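You operate a simulated robot arm through the tools that you are given. There is no shell and no other tool. Be economical: measure what you need, move in short steps, check, and stop when the job is done.

You are at the controls of a simulated robot arm. One attempt, no reset.

JOB
Take the pen and put it on top of the grey screw box on the green mat.

The check looks at the end state, three seconds after you hand in, the way a careful person would. Anything else that was tipped, shoved, dropped, spilled or broken makes it a failure.

ROBOT AND FRAMES
A 6-joint arm with a two-finger parallel gripper, fixed in place. Base frame: the origin is at the foot of the arm, x ahead of it, y to its left, z up; the work surface is at about z = 75. Units: cm, degrees, N and s.
With the tool pointing down near the work surface it reaches from about 18 to 64 cm from the base axis. Its first joint turns from -66.0 to 66.0 degrees. Payload 2.7 kg.
The tool frame sits at the grasp point between the pads (the TCP): z along the fingers, y along the line on which they close. The tips reach 2.3 cm beyond it. Largest opening 9.4 cm; finger width 3.8, thickness 1; the body of the gripper, 5.4 by 9.6 cm, starts 3.9 cm behind the TCP.
Orientation is told as [roll, pitch, yaw] about the base's x, y, z axes, in that order, counted from this pose: with the fingers straight down and closing along the base's y, the tool's x points along the base's -x, its y along +y and its z along -z.

CONTROLS
- The arm moves only by the tool nudge_tool. Its argument "rows" is a list of rows, each an object (a shift or turn left out is 0, a gripper value left out holds the last) with "hand": the finger opening in cm, from 0 to 9.4; "dp": the shift along the base's x, y, z in cm, a list of three; "spin": the turn about the base's z in rad. In form: [{"hand": hand, "dp": [tx, ty, tz], "spin": spin}, ...]. A call has 1 to 8 rows; each row shifts and turns the commanded pose from where the row before left it. Each row takes 0.2 s and may step no farther than 5 cm and 8.6 degrees from the row before; otherwise, or with a gripper value out of range, the whole call is refused. Where a pose cannot be reached the arm comes as near as it can. A force on the tool above 40 N (or 10 N above the force at the start of the call, whichever is more), or a blocked arm, ends the call early, and 0.2 s more pass. The fingers move at their own pace (about 4.5 cm/s each) and stop on an object; they squeeze with about 31 N. The grip force told is the motor's: it shows also when the fingers shut on nothing. Time passes only in rows, and 0.2 s behind the last, so rows that do not move let the fingers close. The reply holds the time, the measured pose of the TCP, the force on the tool along the base axes, the opening and the grip force, in the units named above and with some noise, and new pictures: "show" is both (left out), scene, wrist or none.
- Cameras (640 x 400 px; columns grow to the right, rows downward): "scene" is fixed at [6.55, -42.16, 142.79]; the picture's right is [0.83, -0.56, 0.00], its down [-0.24, -0.35, -0.90] and it looks along [0.51, 0.75, -0.43] (base axes); focal length 322 px, centre (320, 200). "wrist" rides on the gripper at [8.6, 1.6, -7.5] in the tool frame; the picture's right is [-0.18, 0.98, 0.00], its down [-0.58, -0.11, -0.81] and it looks along [-0.79, -0.15, 0.59] (tool axes); focal length 243 px, centre (320, 200).
- locate(camera, pixels): for up to 12 pixels [column, row] of the newest picture of that camera ("zoom" is the newest enlarged one), the place [x, y, z] in the base frame of the surface seen there, good to about 0.2 cm, but the place of the scene camera against the robot may be out by one fixed shift of up to 1.2 cm in any direction. The clock stands still meanwhile.
- enlarge(camera, box): a new picture of the part [left, top, right, bottom] of that camera's present view, enlarged. The clock stands still meanwhile.
- close_job(): hands the job in; it is judged then, once.

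Go step by step. Measure first, check grasps and placings, and put right what went wrong. The budget is 60 turns and 170 pictures, counting those below and the enlarged ones. Unless the task says otherwise, let go and move clear before handing in, and close with one line.

The tools are called after "Request:" as a command line: name --argument value ..., lists and objects as JSON in quotes. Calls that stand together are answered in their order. nudge_tool: Moves the arm, as the interface text tells. Its arguments: {"type":"object","properties":{"rows":{"type":"array","items":{"type":"object","properties":{"hand":{"type":"number"},"dp":{"type":"array","items":{"type":"number"}},"spin":{"type":"number"}}}},"show":{"type":"string","enum":["both","scene","wrist","none"]}},"required":["rows"]} The other tools are called the same way: locate (camera, pixels) gives the place of the surface under pixels of a picture; enlarge (camera, box) takes an enlarged picture of a part of a camera's view; close_job () hands the job in.

At the start:

```text
t: 0.0
eef_pos: [41.42, 20.92, 109.29]
tcp_rot: [0.0, -0.1, -0.1]
ft_force: [-0.5, -0.5, -0.4]
gripper_width: 9.42
grasp_force: 0.1
```

scene: 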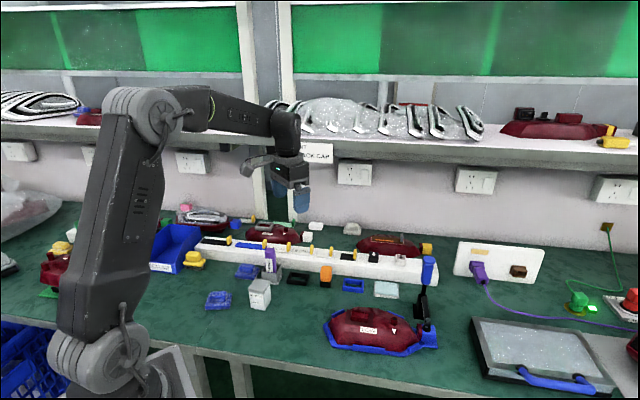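
wrist: 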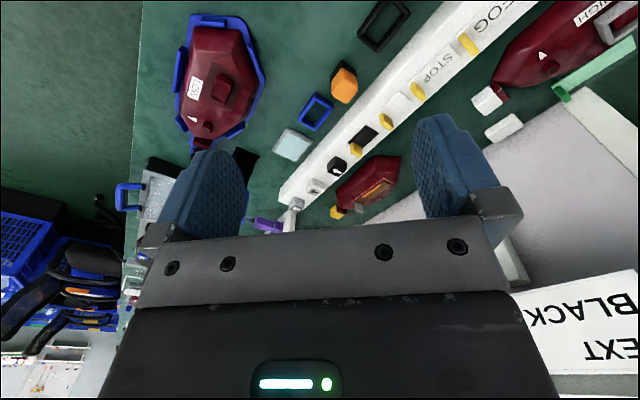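

The scene shows a cluttered bench; I need to find the pen and the grey screw box, likely near (260,290) or (270,260). I enlarge the areas first.

Request:
enlarge --camera "scene" --box '[140, 200, 300, 320]'

Request:
enlarge --camera "scene" --box '[280, 210, 460, 360]'

Request:
enlarge --camera "scene" --box '[440, 220, 640, 400]'

```text
3.33 times, centred on (220, 260) of scene
```

zoom: 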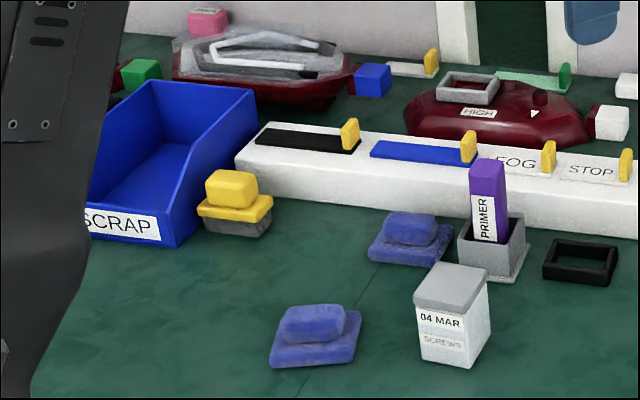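

```text
2.67 times, centred on (370, 285) of scene
```

zoom: 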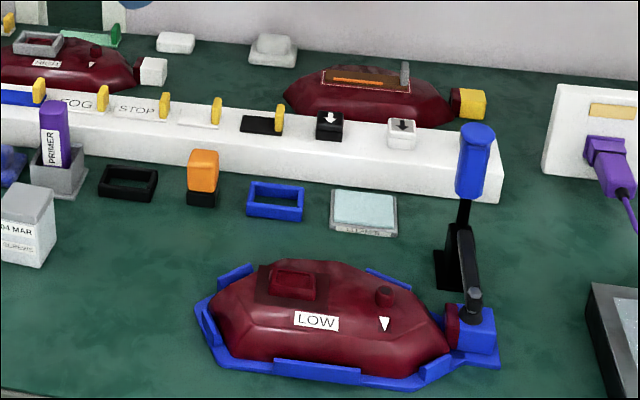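

```text
2.22 times, centred on (540, 310) of scene
```

zoom: 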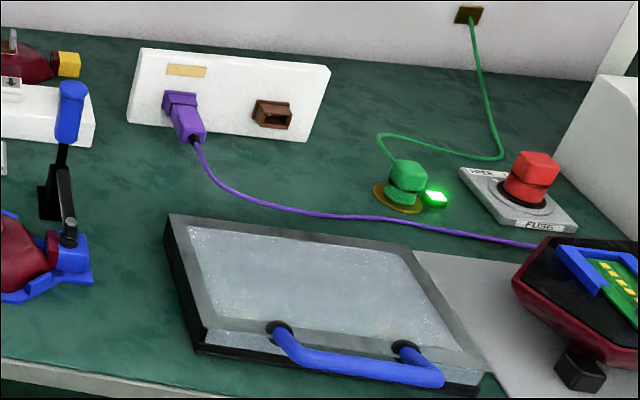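

The pen is the purple PRIMER one standing in a grey holder near (270,260); the screw box, with a grey lid and "04 MAR SCREWS" label, is at (260,290). I zoom tightly to measure both.

Request:
enlarge --camera "scene" --box '[224, 235, 320, 315]'

```text
5.00 times, centred on (272, 275) of scene
```

zoom: 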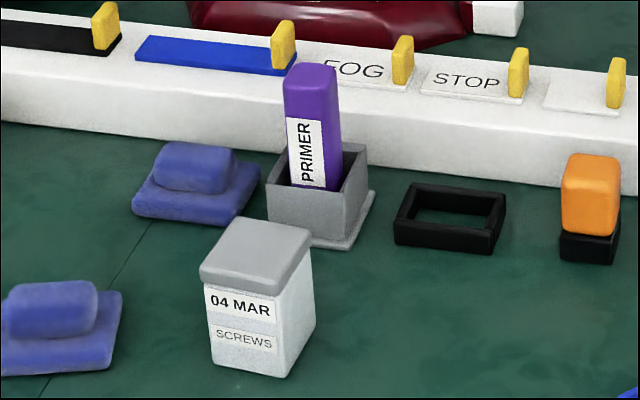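

Request:
locate --camera "zoom" --pixels '[[309, 72], [288, 82], [334, 82], [312, 185], [336, 150], [268, 190], [366, 150], [330, 245], [235, 226], [308, 232], [202, 272], [272, 292]]'

Request:
locate --camera "zoom" --pixels '[[255, 255], [275, 376], [213, 360], [312, 325], [344, 190], [250, 270], [450, 265], [305, 110], [290, 200], [350, 146], [180, 150], [400, 45]]'

```text
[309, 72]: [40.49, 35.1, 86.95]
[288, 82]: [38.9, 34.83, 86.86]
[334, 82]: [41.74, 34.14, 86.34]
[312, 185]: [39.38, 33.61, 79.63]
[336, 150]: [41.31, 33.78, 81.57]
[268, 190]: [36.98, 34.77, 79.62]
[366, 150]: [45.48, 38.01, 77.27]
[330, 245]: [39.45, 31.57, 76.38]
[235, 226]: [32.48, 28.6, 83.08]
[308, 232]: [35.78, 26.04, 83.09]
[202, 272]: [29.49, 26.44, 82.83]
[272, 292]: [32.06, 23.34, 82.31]
```

```text
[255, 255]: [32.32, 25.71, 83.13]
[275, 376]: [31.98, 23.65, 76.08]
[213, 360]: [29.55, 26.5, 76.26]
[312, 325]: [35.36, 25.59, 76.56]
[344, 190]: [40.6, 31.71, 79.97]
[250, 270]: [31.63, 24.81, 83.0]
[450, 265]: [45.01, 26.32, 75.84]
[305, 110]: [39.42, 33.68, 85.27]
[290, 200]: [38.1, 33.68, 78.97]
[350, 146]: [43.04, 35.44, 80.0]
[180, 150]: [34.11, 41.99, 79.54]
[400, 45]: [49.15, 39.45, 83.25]
```

The pen (top ≈[40.3,34.5,87] in scene coordinates) stands in its holder, rim ≈80, and the box lid is centred ≈[32.5,26.1,83.1]. I move to where the wrist camera can see both, to calibrate out the scene camera's shift.

Request:
nudge_tool --rows '[{"dp": [-2.8, 1.8, -2]}, {"dp": [-2.8, 1.8, -2]}, {"dp": [-2.8, 1.8, -2]}, {"dp": [-2.8, 1.8, -2]}, {"dp": [0, 1.8, -2]}, {}]'

```text
t: 1.4
eef_pos: [30.33, 29.86, 99.21]
tcp_rot: [0.1, 0.0, 0.0]
ft_force: [-0.1, 0.5, 0.7]
gripper_width: 9.4
grasp_force: 0.0
```

scene: 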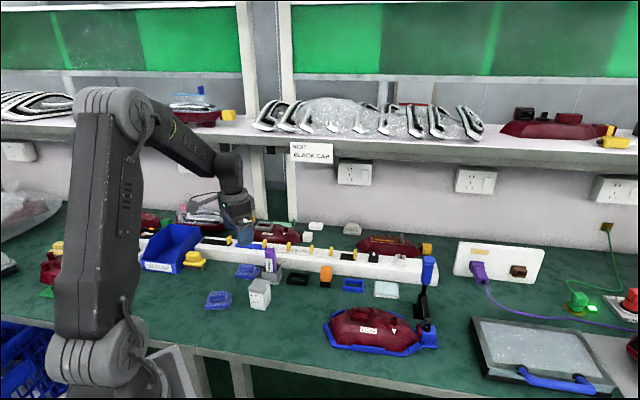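
wrist: 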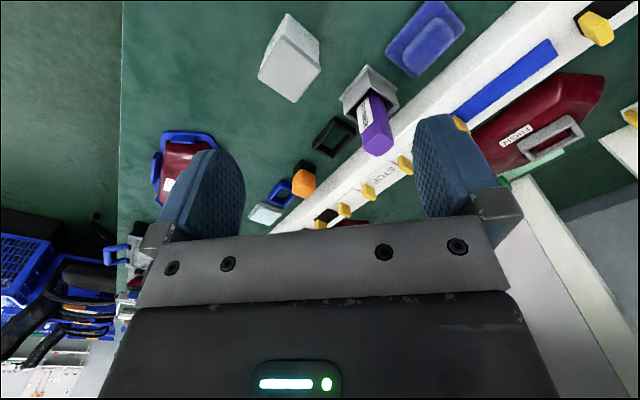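

The wrist picture shows the box lid at (288,70) and the pen at (375,130). I enlarge it to measure.

Request:
enlarge --camera "wrist" --box '[248, 0, 424, 176]'

```text
2.27 times, centred on (336, 88) of wrist
```

zoom: 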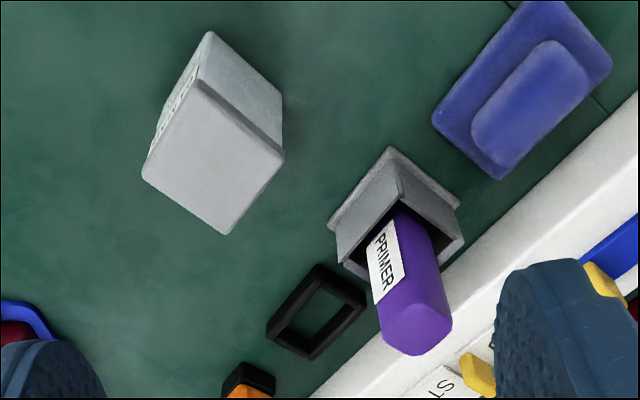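

Request:
locate --camera "zoom" --pixels '[[197, 82], [145, 172], [226, 232], [282, 160], [212, 160], [382, 316], [414, 350], [450, 325], [428, 290], [415, 325], [388, 307], [440, 345]]'

Request:
locate --camera "zoom" --pixels '[[402, 178], [338, 240], [461, 202], [464, 240], [300, 100], [380, 270], [420, 260], [375, 250], [400, 215], [470, 290], [480, 375], [345, 270]]'

```text
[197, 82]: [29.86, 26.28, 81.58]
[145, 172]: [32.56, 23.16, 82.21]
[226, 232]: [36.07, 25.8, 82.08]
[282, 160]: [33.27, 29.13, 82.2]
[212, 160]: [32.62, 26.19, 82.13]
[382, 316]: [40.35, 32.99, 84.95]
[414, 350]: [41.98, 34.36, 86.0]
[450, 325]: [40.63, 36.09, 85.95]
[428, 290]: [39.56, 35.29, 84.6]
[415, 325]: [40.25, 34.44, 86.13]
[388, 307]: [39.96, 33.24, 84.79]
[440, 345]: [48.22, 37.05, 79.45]
```

```text
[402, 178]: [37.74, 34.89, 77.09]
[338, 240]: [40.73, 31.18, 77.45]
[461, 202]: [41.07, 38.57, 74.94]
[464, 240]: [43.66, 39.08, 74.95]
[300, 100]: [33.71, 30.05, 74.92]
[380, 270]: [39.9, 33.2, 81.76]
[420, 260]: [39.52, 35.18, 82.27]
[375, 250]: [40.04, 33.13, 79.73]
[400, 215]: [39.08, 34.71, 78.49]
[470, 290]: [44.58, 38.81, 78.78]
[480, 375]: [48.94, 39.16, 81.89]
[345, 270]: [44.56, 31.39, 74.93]
```

The wrist readings give the true lid centre ≈[33.0,26.1,82.1], and the pen centre ≈[40.5,34.5] with its top at 86.1, both turned about 39.5°. I go above the pen, aligned with its faces.

Request:
nudge_tool --rows '[{"hand": 6, "dp": [2.04, 0.92, -1], "spin": 0.138}, {"dp": [2.04, 0.92, -1], "spin": 0.138}, {"dp": [2.04, 0.92, -1], "spin": 0.138}, {"dp": [2.04, 0.92, -1], "spin": 0.138}, {"dp": [2.04, 0.92, -1], "spin": 0.138}, {}]'

```text
t: 2.8
eef_pos: [40.54, 34.42, 94.39]
tcp_rot: [0.0, -0.1, 39.6]
ft_force: [0.8, 0.0, 0.7]
gripper_width: 5.99
grasp_force: 0.1
```

scene: 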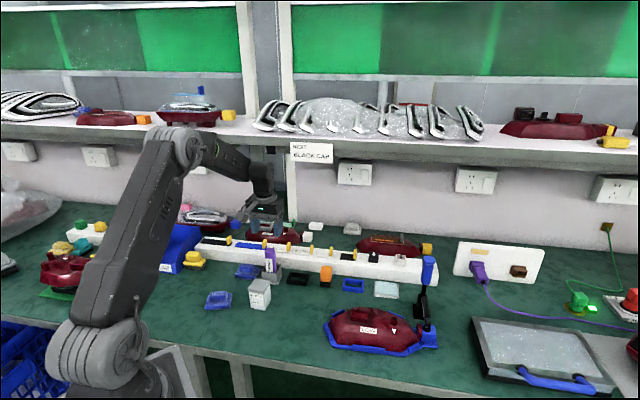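
wrist: 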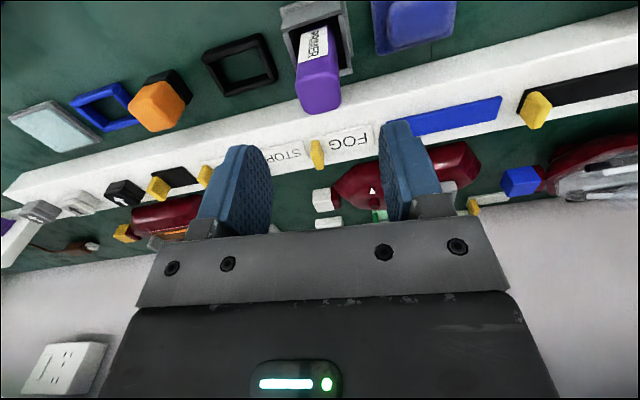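

The pen top is at (320,95), between the fingers' line. I measure its top corners and the nearby ledge tabs before descending.

Request:
enlarge --camera "wrist" --box '[240, 0, 416, 176]'

Request:
locate --camera "wrist" --pixels '[[298, 80], [337, 76], [306, 111], [340, 104], [320, 95], [318, 148], [535, 105], [440, 115], [345, 30], [286, 35], [390, 45], [300, 140]]'

```text
2.27 times, centred on (328, 88) of wrist
```

zoom: 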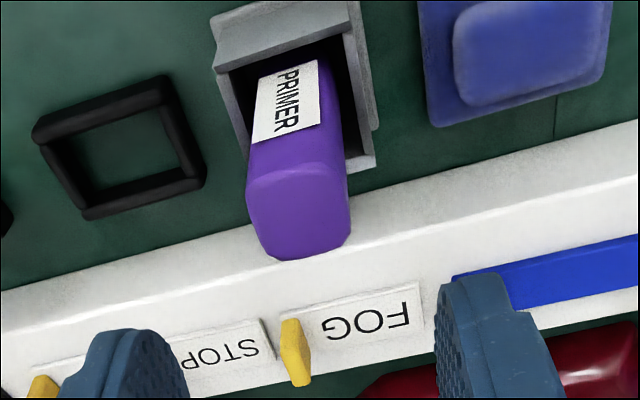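

```text
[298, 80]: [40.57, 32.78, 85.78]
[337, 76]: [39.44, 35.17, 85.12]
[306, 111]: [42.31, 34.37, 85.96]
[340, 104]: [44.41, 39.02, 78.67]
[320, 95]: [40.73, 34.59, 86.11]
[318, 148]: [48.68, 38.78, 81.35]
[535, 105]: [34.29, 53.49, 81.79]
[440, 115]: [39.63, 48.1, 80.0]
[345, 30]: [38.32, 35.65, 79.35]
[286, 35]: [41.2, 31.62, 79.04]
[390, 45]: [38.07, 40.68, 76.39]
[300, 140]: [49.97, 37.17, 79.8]
```

The pen seems possibly twisted a little differently from the holder; I measure two faces more carefully.

Request:
locate --camera "zoom" --pixels '[[258, 178], [280, 173], [300, 169], [325, 166], [336, 164], [253, 215], [262, 240], [346, 195], [347, 225], [335, 242], [300, 256], [300, 210]]'

Request:
locate --camera "zoom" --pixels '[[256, 130], [270, 128], [290, 125], [310, 122], [319, 120], [325, 115], [330, 100], [262, 90], [316, 75], [230, 65], [350, 35], [360, 130]]'

```text
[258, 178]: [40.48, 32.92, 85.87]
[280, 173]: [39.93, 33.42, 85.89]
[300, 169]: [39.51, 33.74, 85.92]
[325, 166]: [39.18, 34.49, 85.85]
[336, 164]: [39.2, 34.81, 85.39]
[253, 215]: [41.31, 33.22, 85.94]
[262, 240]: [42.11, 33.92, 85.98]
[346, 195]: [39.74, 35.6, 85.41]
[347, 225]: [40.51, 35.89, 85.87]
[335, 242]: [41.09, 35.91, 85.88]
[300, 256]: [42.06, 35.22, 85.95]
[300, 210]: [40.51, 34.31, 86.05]
```

```text
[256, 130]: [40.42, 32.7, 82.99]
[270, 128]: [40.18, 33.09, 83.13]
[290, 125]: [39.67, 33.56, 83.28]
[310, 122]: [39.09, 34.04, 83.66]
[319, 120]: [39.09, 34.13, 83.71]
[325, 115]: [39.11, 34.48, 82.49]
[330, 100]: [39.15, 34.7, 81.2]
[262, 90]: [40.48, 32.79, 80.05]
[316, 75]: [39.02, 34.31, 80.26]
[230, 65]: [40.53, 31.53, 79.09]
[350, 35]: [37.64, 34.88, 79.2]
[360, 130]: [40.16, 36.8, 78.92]
```

The pen's centre is about [40.7,34.4], its faces line up with the fingers, and the holder rim is at 79.1. I descend to TCP z ≈83, keeping the tips above the rim.

Request:
nudge_tool --rows '[{"dp": [0.2, 0.03, -3]}, {"dp": [0, 0, -3]}, {"dp": [0, 0, -2.4]}, {"dp": [0, 0, -1.5]}, {"dp": [0, 0, -1.4]}, {}]'

```text
t: 4.2
eef_pos: [40.44, 34.48, 82.9]
tcp_rot: [0.0, -0.3, 39.5]
ft_force: [-0.2, -0.4, 0.6]
gripper_width: 5.99
grasp_force: 0.1
```

scene: 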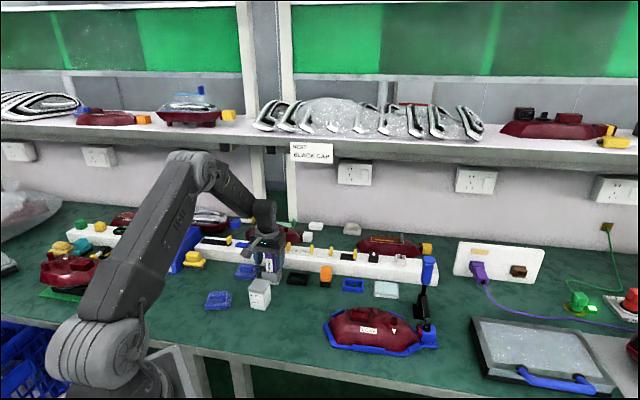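
wrist: 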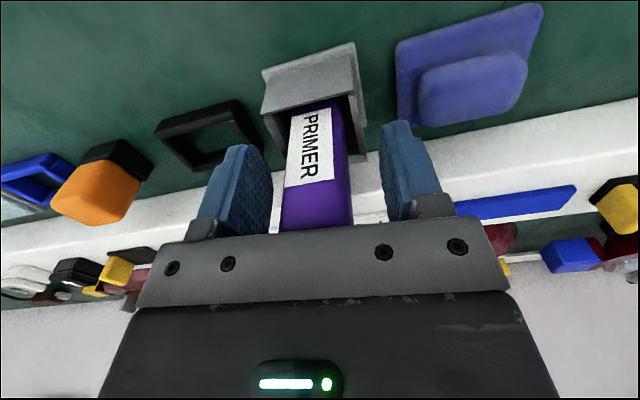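

The pen sits slightly nearer the left finger (gap at 272–283 against 348–385). I shift a little to centre it and close.

Request:
nudge_tool --rows '[{"dp": [0.35, -0.03, 0]}, {}, {"hand": 4}, {"hand": 2}, {"hand": 1.5}, {}, {}]'

```text
t: 5.8
eef_pos: [40.88, 34.36, 82.86]
tcp_rot: [0.0, -0.1, 39.5]
ft_force: [0.3, -0.2, -0.1]
gripper_width: 2.95
grasp_force: 31.0
```

scene: 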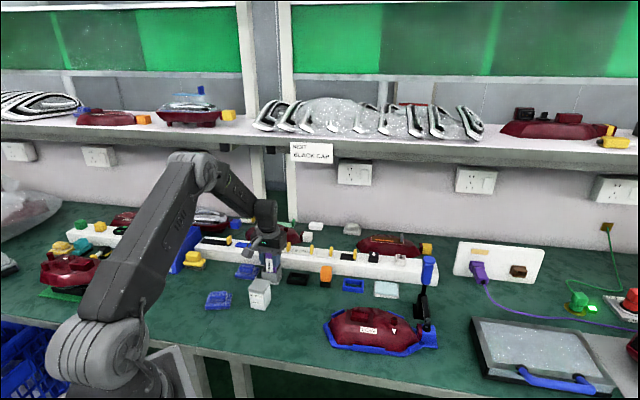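
wrist: 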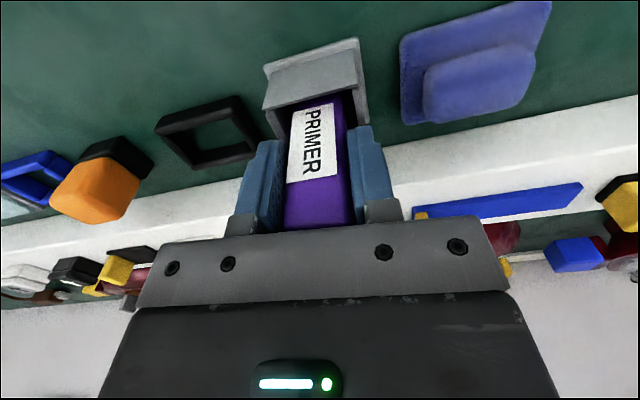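

The fingers stopped on the pen at 2.95 cm with 31 N. I lift straight up.

Request:
nudge_tool --rows '[{"dp": [0, 0, 1]}, {"dp": [0, 0, 1.5]}, {"dp": [0, 0, 2]}, {"dp": [0, 0, 2]}, {"dp": [0, 0, 2]}, {"dp": [0, 0, 2]}, {"dp": [0, 0, 2]}, {}]'

Request:
enlarge --camera "scene" --box '[224, 205, 320, 315]'

```text
t: 7.6
eef_pos: [41.06, 34.72, 95.54]
tcp_rot: [-0.1, -0.1, 39.5]
ft_force: [-0.1, 0.2, -0.6]
gripper_width: 2.93
grasp_force: 31.0
```

scene: 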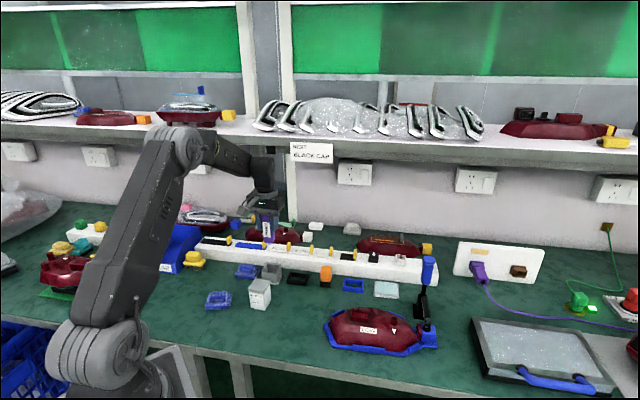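
wrist: 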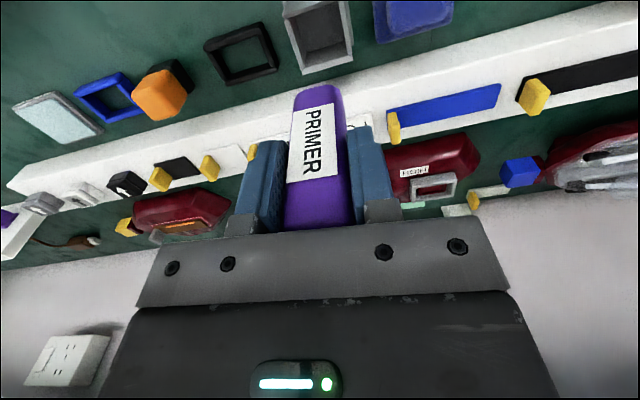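

```text
3.64 times, centred on (272, 260) of scene
```

zoom: 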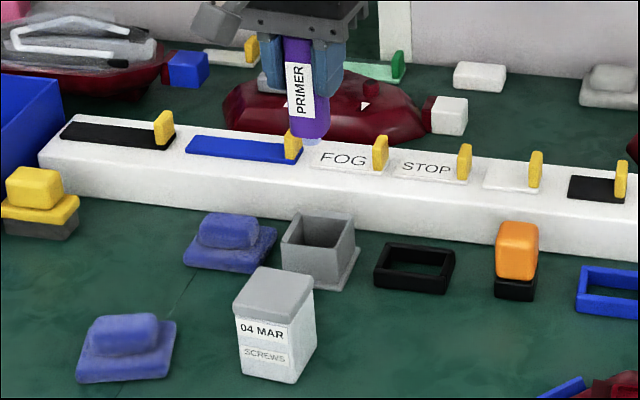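

The pen is out of the holder, and the holder has stayed put. I look closely at the pen's lower end to see whether it is flat and where it lies.

Request:
enlarge --camera "scene" --box '[249, 212, 289, 252]'

Request:
locate --camera "zoom" --pixels '[[280, 160], [285, 200], [290, 245], [300, 300], [310, 320], [335, 210], [340, 290], [330, 305], [315, 335], [285, 290], [345, 310], [290, 310]]'

Request:
enlarge --camera "wrist" --box '[260, 50, 380, 240]'

```text
10.00 times, centred on (269, 232) of scene
```

zoom: 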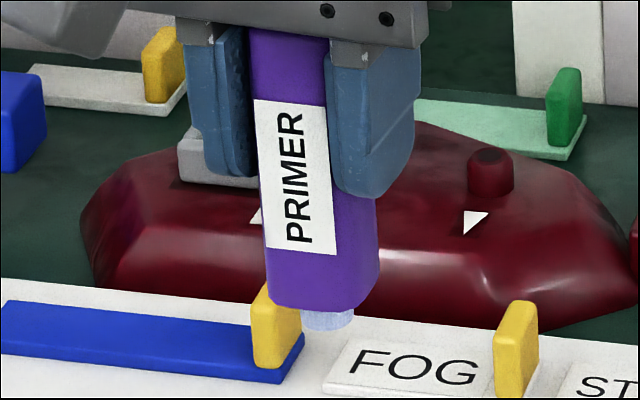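

```text
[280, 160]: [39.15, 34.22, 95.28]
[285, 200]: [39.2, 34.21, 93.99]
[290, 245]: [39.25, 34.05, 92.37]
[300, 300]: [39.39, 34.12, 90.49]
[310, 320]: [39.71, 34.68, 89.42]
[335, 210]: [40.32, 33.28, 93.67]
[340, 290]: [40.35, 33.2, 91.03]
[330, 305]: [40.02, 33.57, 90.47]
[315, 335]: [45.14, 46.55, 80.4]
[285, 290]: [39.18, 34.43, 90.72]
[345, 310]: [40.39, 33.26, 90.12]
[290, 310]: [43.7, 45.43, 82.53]
```

```text
2.11 times, centred on (320, 145) of wrist
```

zoom: 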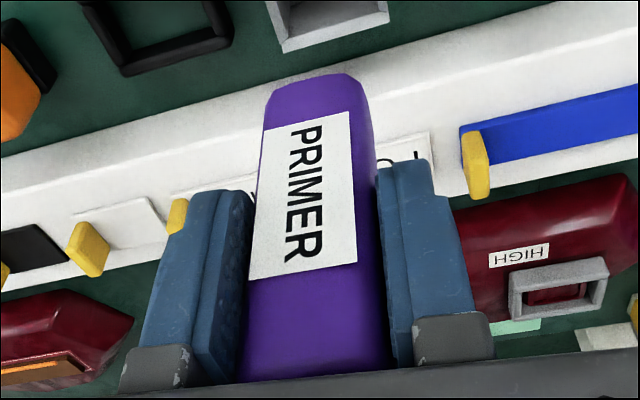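

The pen ends in a short, blunt pale nib (312–350, 310–330 in the zoom), so it must stand truly vertical. I check its tilt from wrist measurements along the front face, and look at the sides.

Request:
locate --camera "zoom" --pixels '[[315, 340], [312, 300], [308, 250], [306, 200], [306, 160], [308, 125], [310, 95], [280, 110], [340, 105], [264, 350], [365, 330], [318, 80]]'

```text
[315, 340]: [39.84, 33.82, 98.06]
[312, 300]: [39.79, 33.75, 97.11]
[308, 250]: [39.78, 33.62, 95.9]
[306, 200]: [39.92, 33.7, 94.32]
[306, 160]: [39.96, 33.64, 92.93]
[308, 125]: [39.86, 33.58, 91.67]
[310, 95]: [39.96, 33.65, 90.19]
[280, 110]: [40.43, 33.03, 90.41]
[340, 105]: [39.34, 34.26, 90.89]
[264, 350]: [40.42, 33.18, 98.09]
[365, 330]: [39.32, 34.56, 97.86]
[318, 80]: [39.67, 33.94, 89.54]
```

The pen is vertical within about a degree and centred at the TCP; its nib lies about 6.6 cm below the TCP. I carry it over the lid centre [32.95,26.1].

Request:
nudge_tool --rows '[{"dp": [-2, -2.15, 0]}, {"dp": [-2, -2.15, 0]}, {"dp": [-2, -2.15, 0]}, {"dp": [-2.1, -2.15, 0]}, {"dp": [0, 0, -1.5]}, {"dp": [0, 0, -1.5]}, {}, {}]'

Request:
enlarge --camera "scene" --box '[220, 235, 300, 315]'

Request:
enlarge --camera "wrist" --box '[240, 0, 400, 240]'

```text
t: 9.4
eef_pos: [32.78, 25.95, 92.41]
tcp_rot: [0.1, -0.1, 39.5]
ft_force: [-0.8, 0.1, -0.5]
gripper_width: 2.94
grasp_force: 30.6
```

scene: 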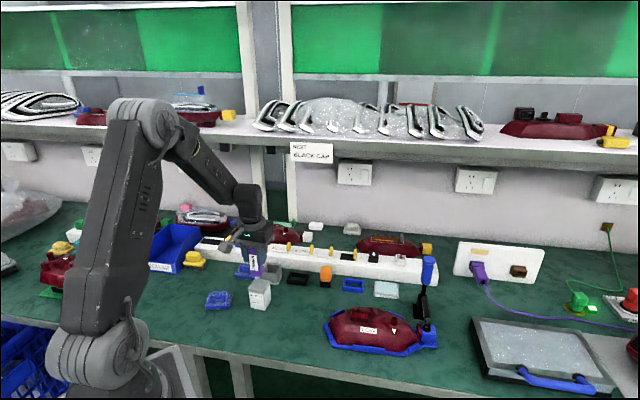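
wrist: 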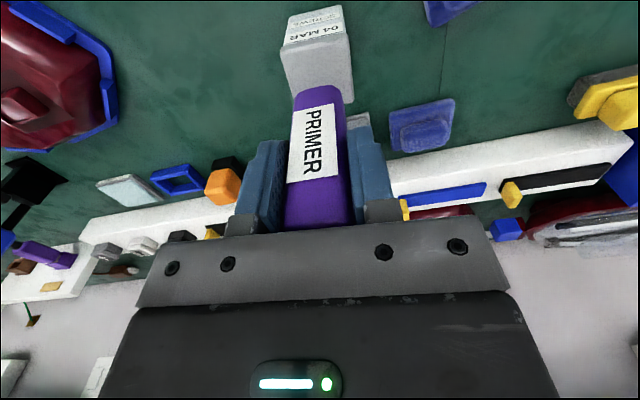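

```text
5.00 times, centred on (260, 275) of scene
```

zoom: 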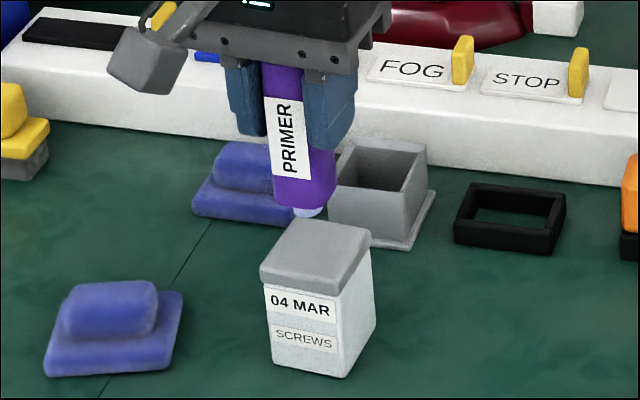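

```text
1.67 times, centred on (320, 120) of wrist
```

zoom: 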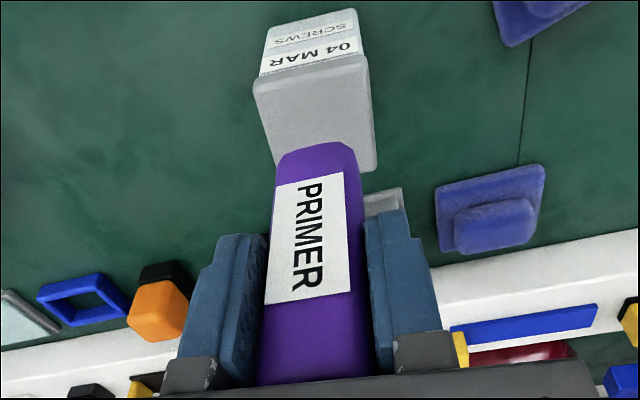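

The pen is above the lid, with the nib at (308,211) in the scene zoom about 3.7 cm above it. I centre and come down most of the way.

Request:
nudge_tool --rows '[{"dp": [0.1, 0.1, -1]}, {"dp": [0, 0, -1]}, {"dp": [0, 0, -0.6]}, {}, {}]' --show "scene"

Request:
enlarge --camera "scene" --box '[235, 250, 285, 300]'

Request:
enlarge --camera "wrist" --box '[260, 0, 380, 120]'

```text
t: 10.6
eef_pos: [32.88, 26.14, 89.87]
tcp_rot: [0.1, -0.1, 39.4]
ft_force: [1.0, -0.8, -0.4]
gripper_width: 2.91
grasp_force: 30.7
```

scene: 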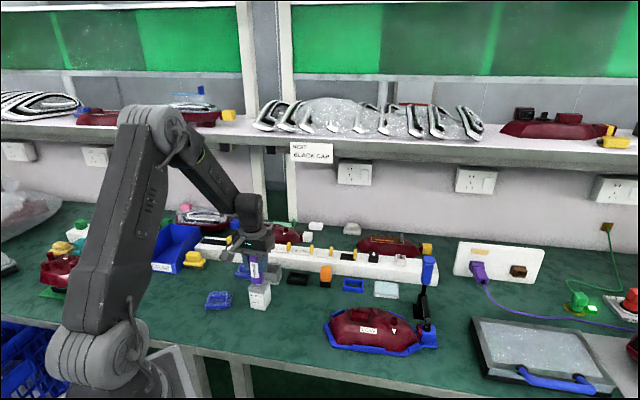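

```text
8.00 times, centred on (260, 275) of scene
```

zoom: 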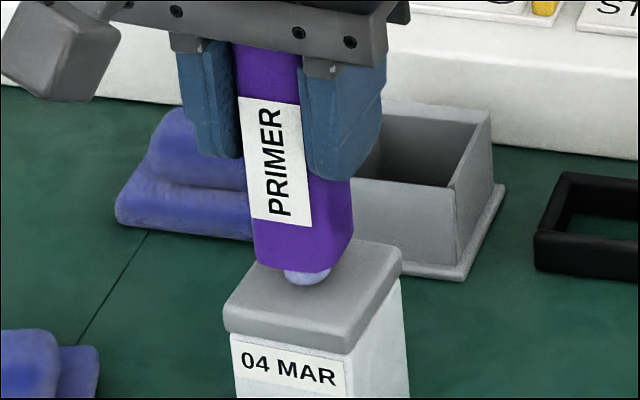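

```text
3.33 times, centred on (320, 60) of wrist
```

zoom: 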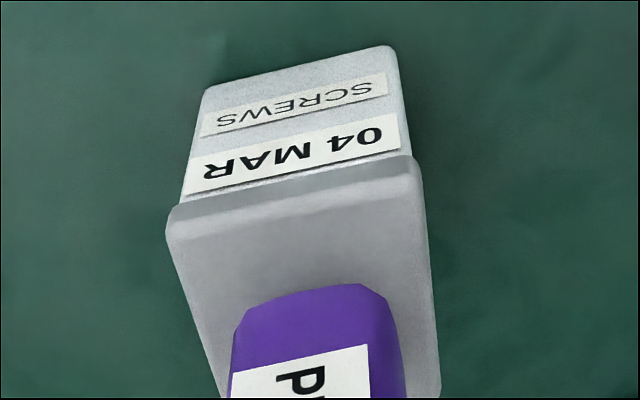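

The nib at (307,277) hovers about 1 cm above the lid's middle. I lower in small steps, watching for contact force.

Request:
nudge_tool --rows '[{"dp": [0, 0, -0.3]}, {"dp": [0, 0, -0.3]}, {"dp": [0, 0, -0.2]}, {}, {}]' --show "none"

Request:
enlarge --camera "scene" --box '[243, 262, 275, 294]'

```text
t: 11.8
eef_pos: [33.13, 26.22, 89.02]
tcp_rot: [0.0, -0.4, 39.6]
ft_force: [1.5, 6.4, 22.1]
gripper_width: 2.94
grasp_force: 30.5
```

```text
12.50 times, centred on (259, 278) of scene
```

zoom: 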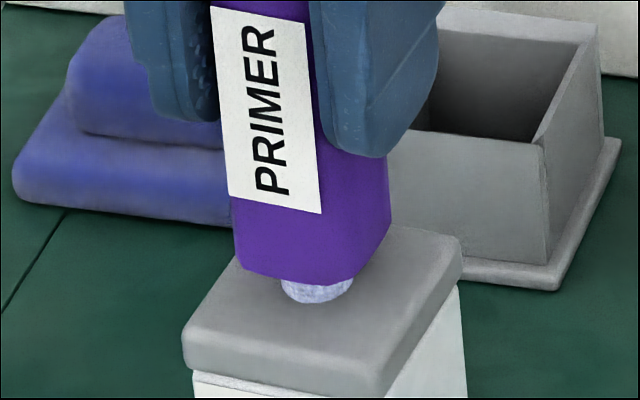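

Contact: 22 N upward, with the nib at (317,293) seated mid-lid. I ease off to a light touch before releasing.

Request:
nudge_tool --rows '[{"dp": [0, 0, 0.1]}, {}, {}]' --show "none"

```text
t: 12.6
eef_pos: [32.96, 26.04, 89.08]
tcp_rot: [0.0, -0.1, 39.5]
ft_force: [3.4, 2.8, 14.2]
gripper_width: 2.88
grasp_force: 30.7
```

Still 14 N; another 0.15 cm up should leave about 2 N.

Request:
nudge_tool --rows '[{"dp": [0, 0, 0.15]}, {}, {}]' --show "none"

```text
t: 13.4
eef_pos: [32.86, 25.91, 89.18]
tcp_rot: [0.1, 0.2, 39.5]
ft_force: [0.4, 0.9, -0.5]
gripper_width: 2.88
grasp_force: 31.1
```

The touch is now nearly force-free. I open only slightly, so the fingers still guard the pen, and see whether it stands.

Request:
nudge_tool --rows '[{"hand": 3.1}, {}, {"hand": 3.3}, {}, {}]'

Request:
enlarge --camera "scene" --box '[239, 250, 279, 290]'

Request:
enlarge --camera "wrist" --box '[240, 0, 400, 240]'

```text
t: 14.6
eef_pos: [32.98, 26.09, 89.13]
tcp_rot: [0.0, -0.1, 39.5]
ft_force: [-0.7, 0.2, 0.0]
gripper_width: 3.3
grasp_force: 0.0
```

scene: 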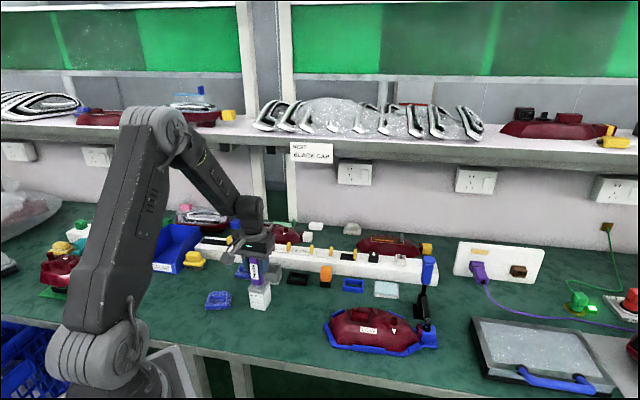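
wrist: 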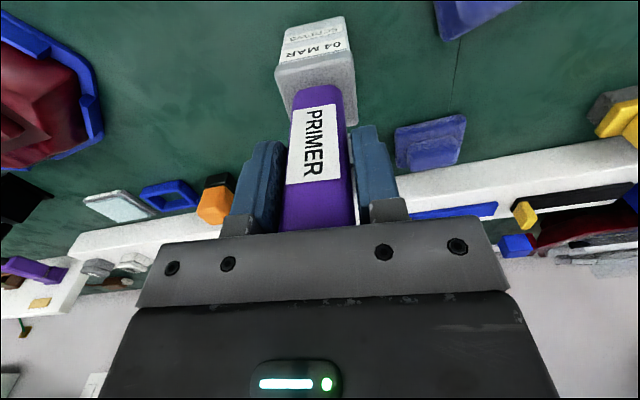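

```text
10.00 times, centred on (259, 270) of scene
```

zoom: 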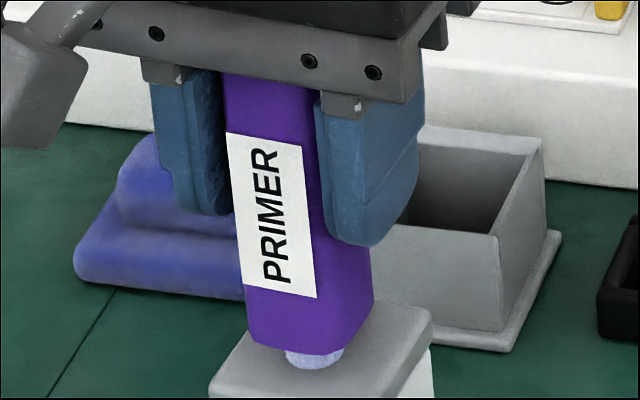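

```text
1.67 times, centred on (320, 120) of wrist
```

zoom: 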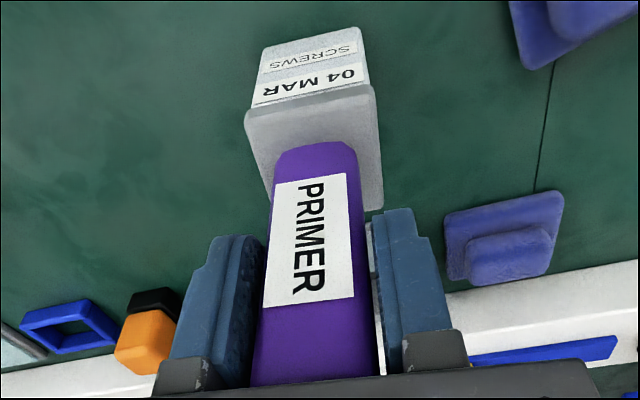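

The pen stays upright with zero grip force; the remaining closeness to the left finger could be a slight lean. I open a little more and compare.

Request:
nudge_tool --rows '[{"hand": 3.7}, {}, {"hand": 4.0}, {}, {}, {}]'

Request:
enlarge --camera "scene" --box '[239, 250, 279, 290]'

Request:
enlarge --camera "wrist" --box '[240, 0, 400, 240]'

```text
t: 16.0
eef_pos: [33.06, 26.01, 89.27]
tcp_rot: [0.1, 0.0, 39.6]
ft_force: [0.1, -0.2, -0.6]
gripper_width: 4.0
grasp_force: 0.1
```

scene: 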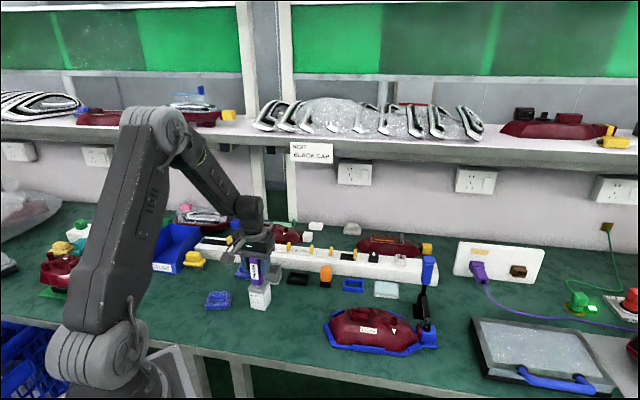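
wrist: 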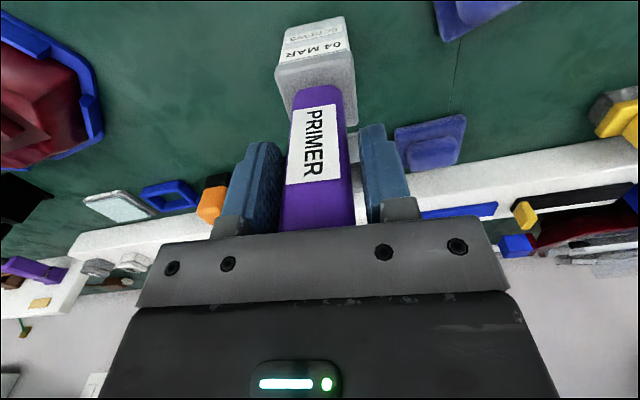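

```text
10.00 times, centred on (259, 270) of scene
```

zoom: 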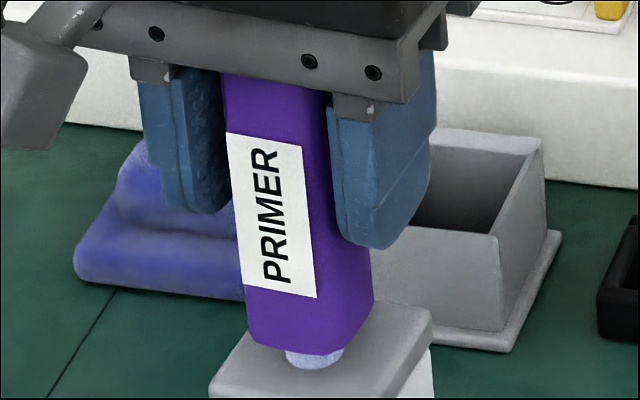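

```text
1.67 times, centred on (320, 120) of wrist
```

zoom: 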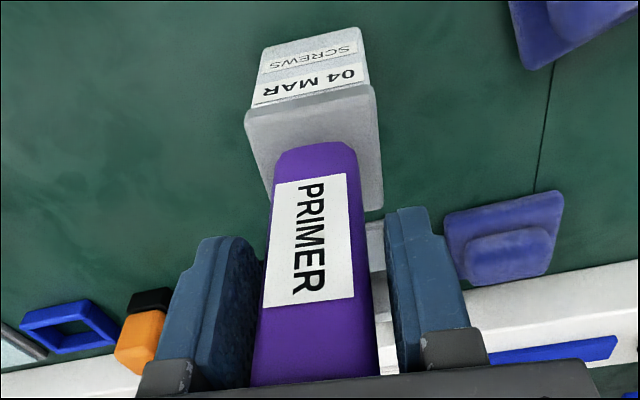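

The pen has not moved at all between the two pictures, so it stands freely. I open wider and rise straight up.

Request:
nudge_tool --rows '[{"hand": 5}, {"hand": 6.5}, {}, {"dp": [0, 0, 1]}, {"dp": [0, 0, 2]}, {"dp": [0, 0, 3]}, {"dp": [0, 0, 4]}, {}]'

Request:
enlarge --camera "scene" --box '[224, 235, 304, 315]'

```text
t: 17.8
eef_pos: [33.18, 25.99, 99.17]
tcp_rot: [0.0, -0.1, 39.6]
ft_force: [1.0, 0.8, -0.4]
gripper_width: 6.51
grasp_force: 0.0
```

scene: 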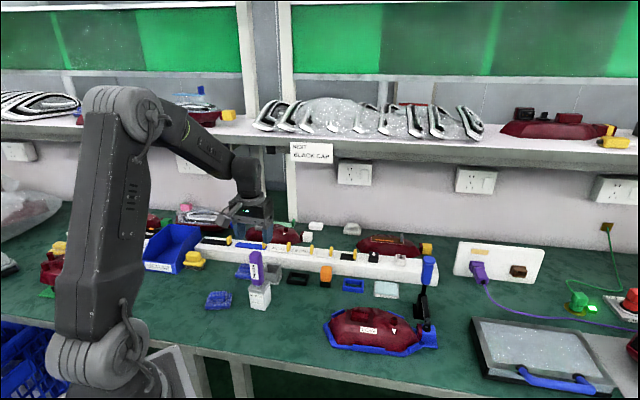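
wrist: 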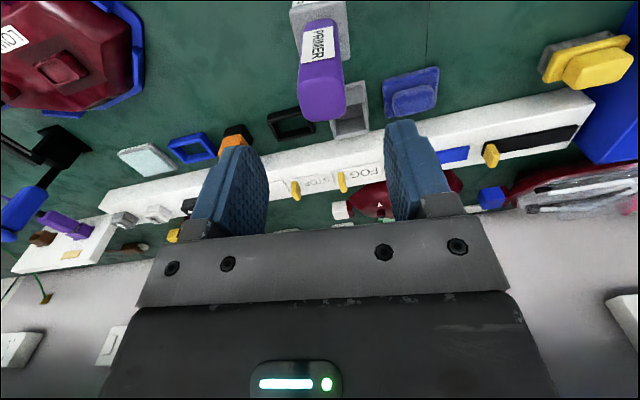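

```text
5.00 times, centred on (264, 275) of scene
```

zoom: 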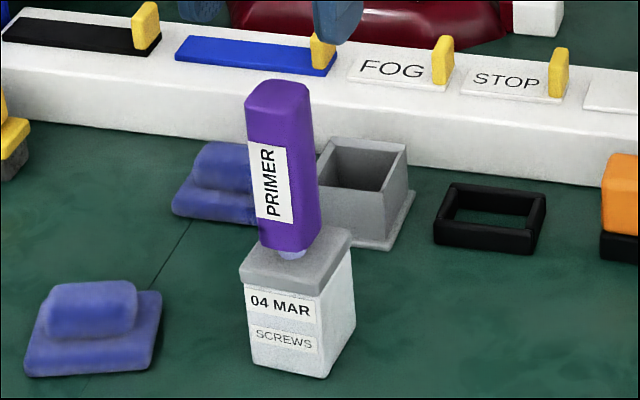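

The pen stands upright on the lid and the gripper is clear above it. I wait and check once more that it is steady.

Request:
nudge_tool --rows '[{"dp": [0, 0, 3]}, {}, {}, {}, {}, {}, {}, {}]' --show "none"

Request:
enlarge --camera "scene" --box '[224, 235, 304, 315]'

```text
t: 19.6
eef_pos: [33.12, 25.92, 102.13]
tcp_rot: [0.0, -0.2, 39.5]
ft_force: [-0.1, -0.8, -0.5]
gripper_width: 6.48
grasp_force: 0.0
```

```text
5.00 times, centred on (264, 275) of scene
```

zoom: 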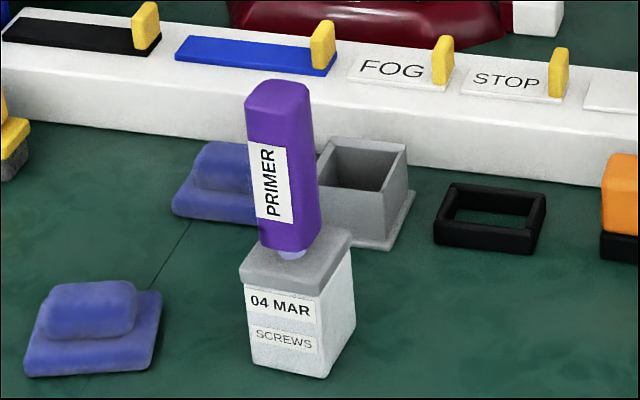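

The pen looks identical in both pictures, steady at (283,165), and nothing else has moved. I hand in.

Request:
close_job

```text
The job is handed in.
```

The purple PRIMER pen is standing upright on its blunt nib on the lid of the grey screw box. It held steady after release, the gripper is clear, and nothing nearby in the pictures moved.
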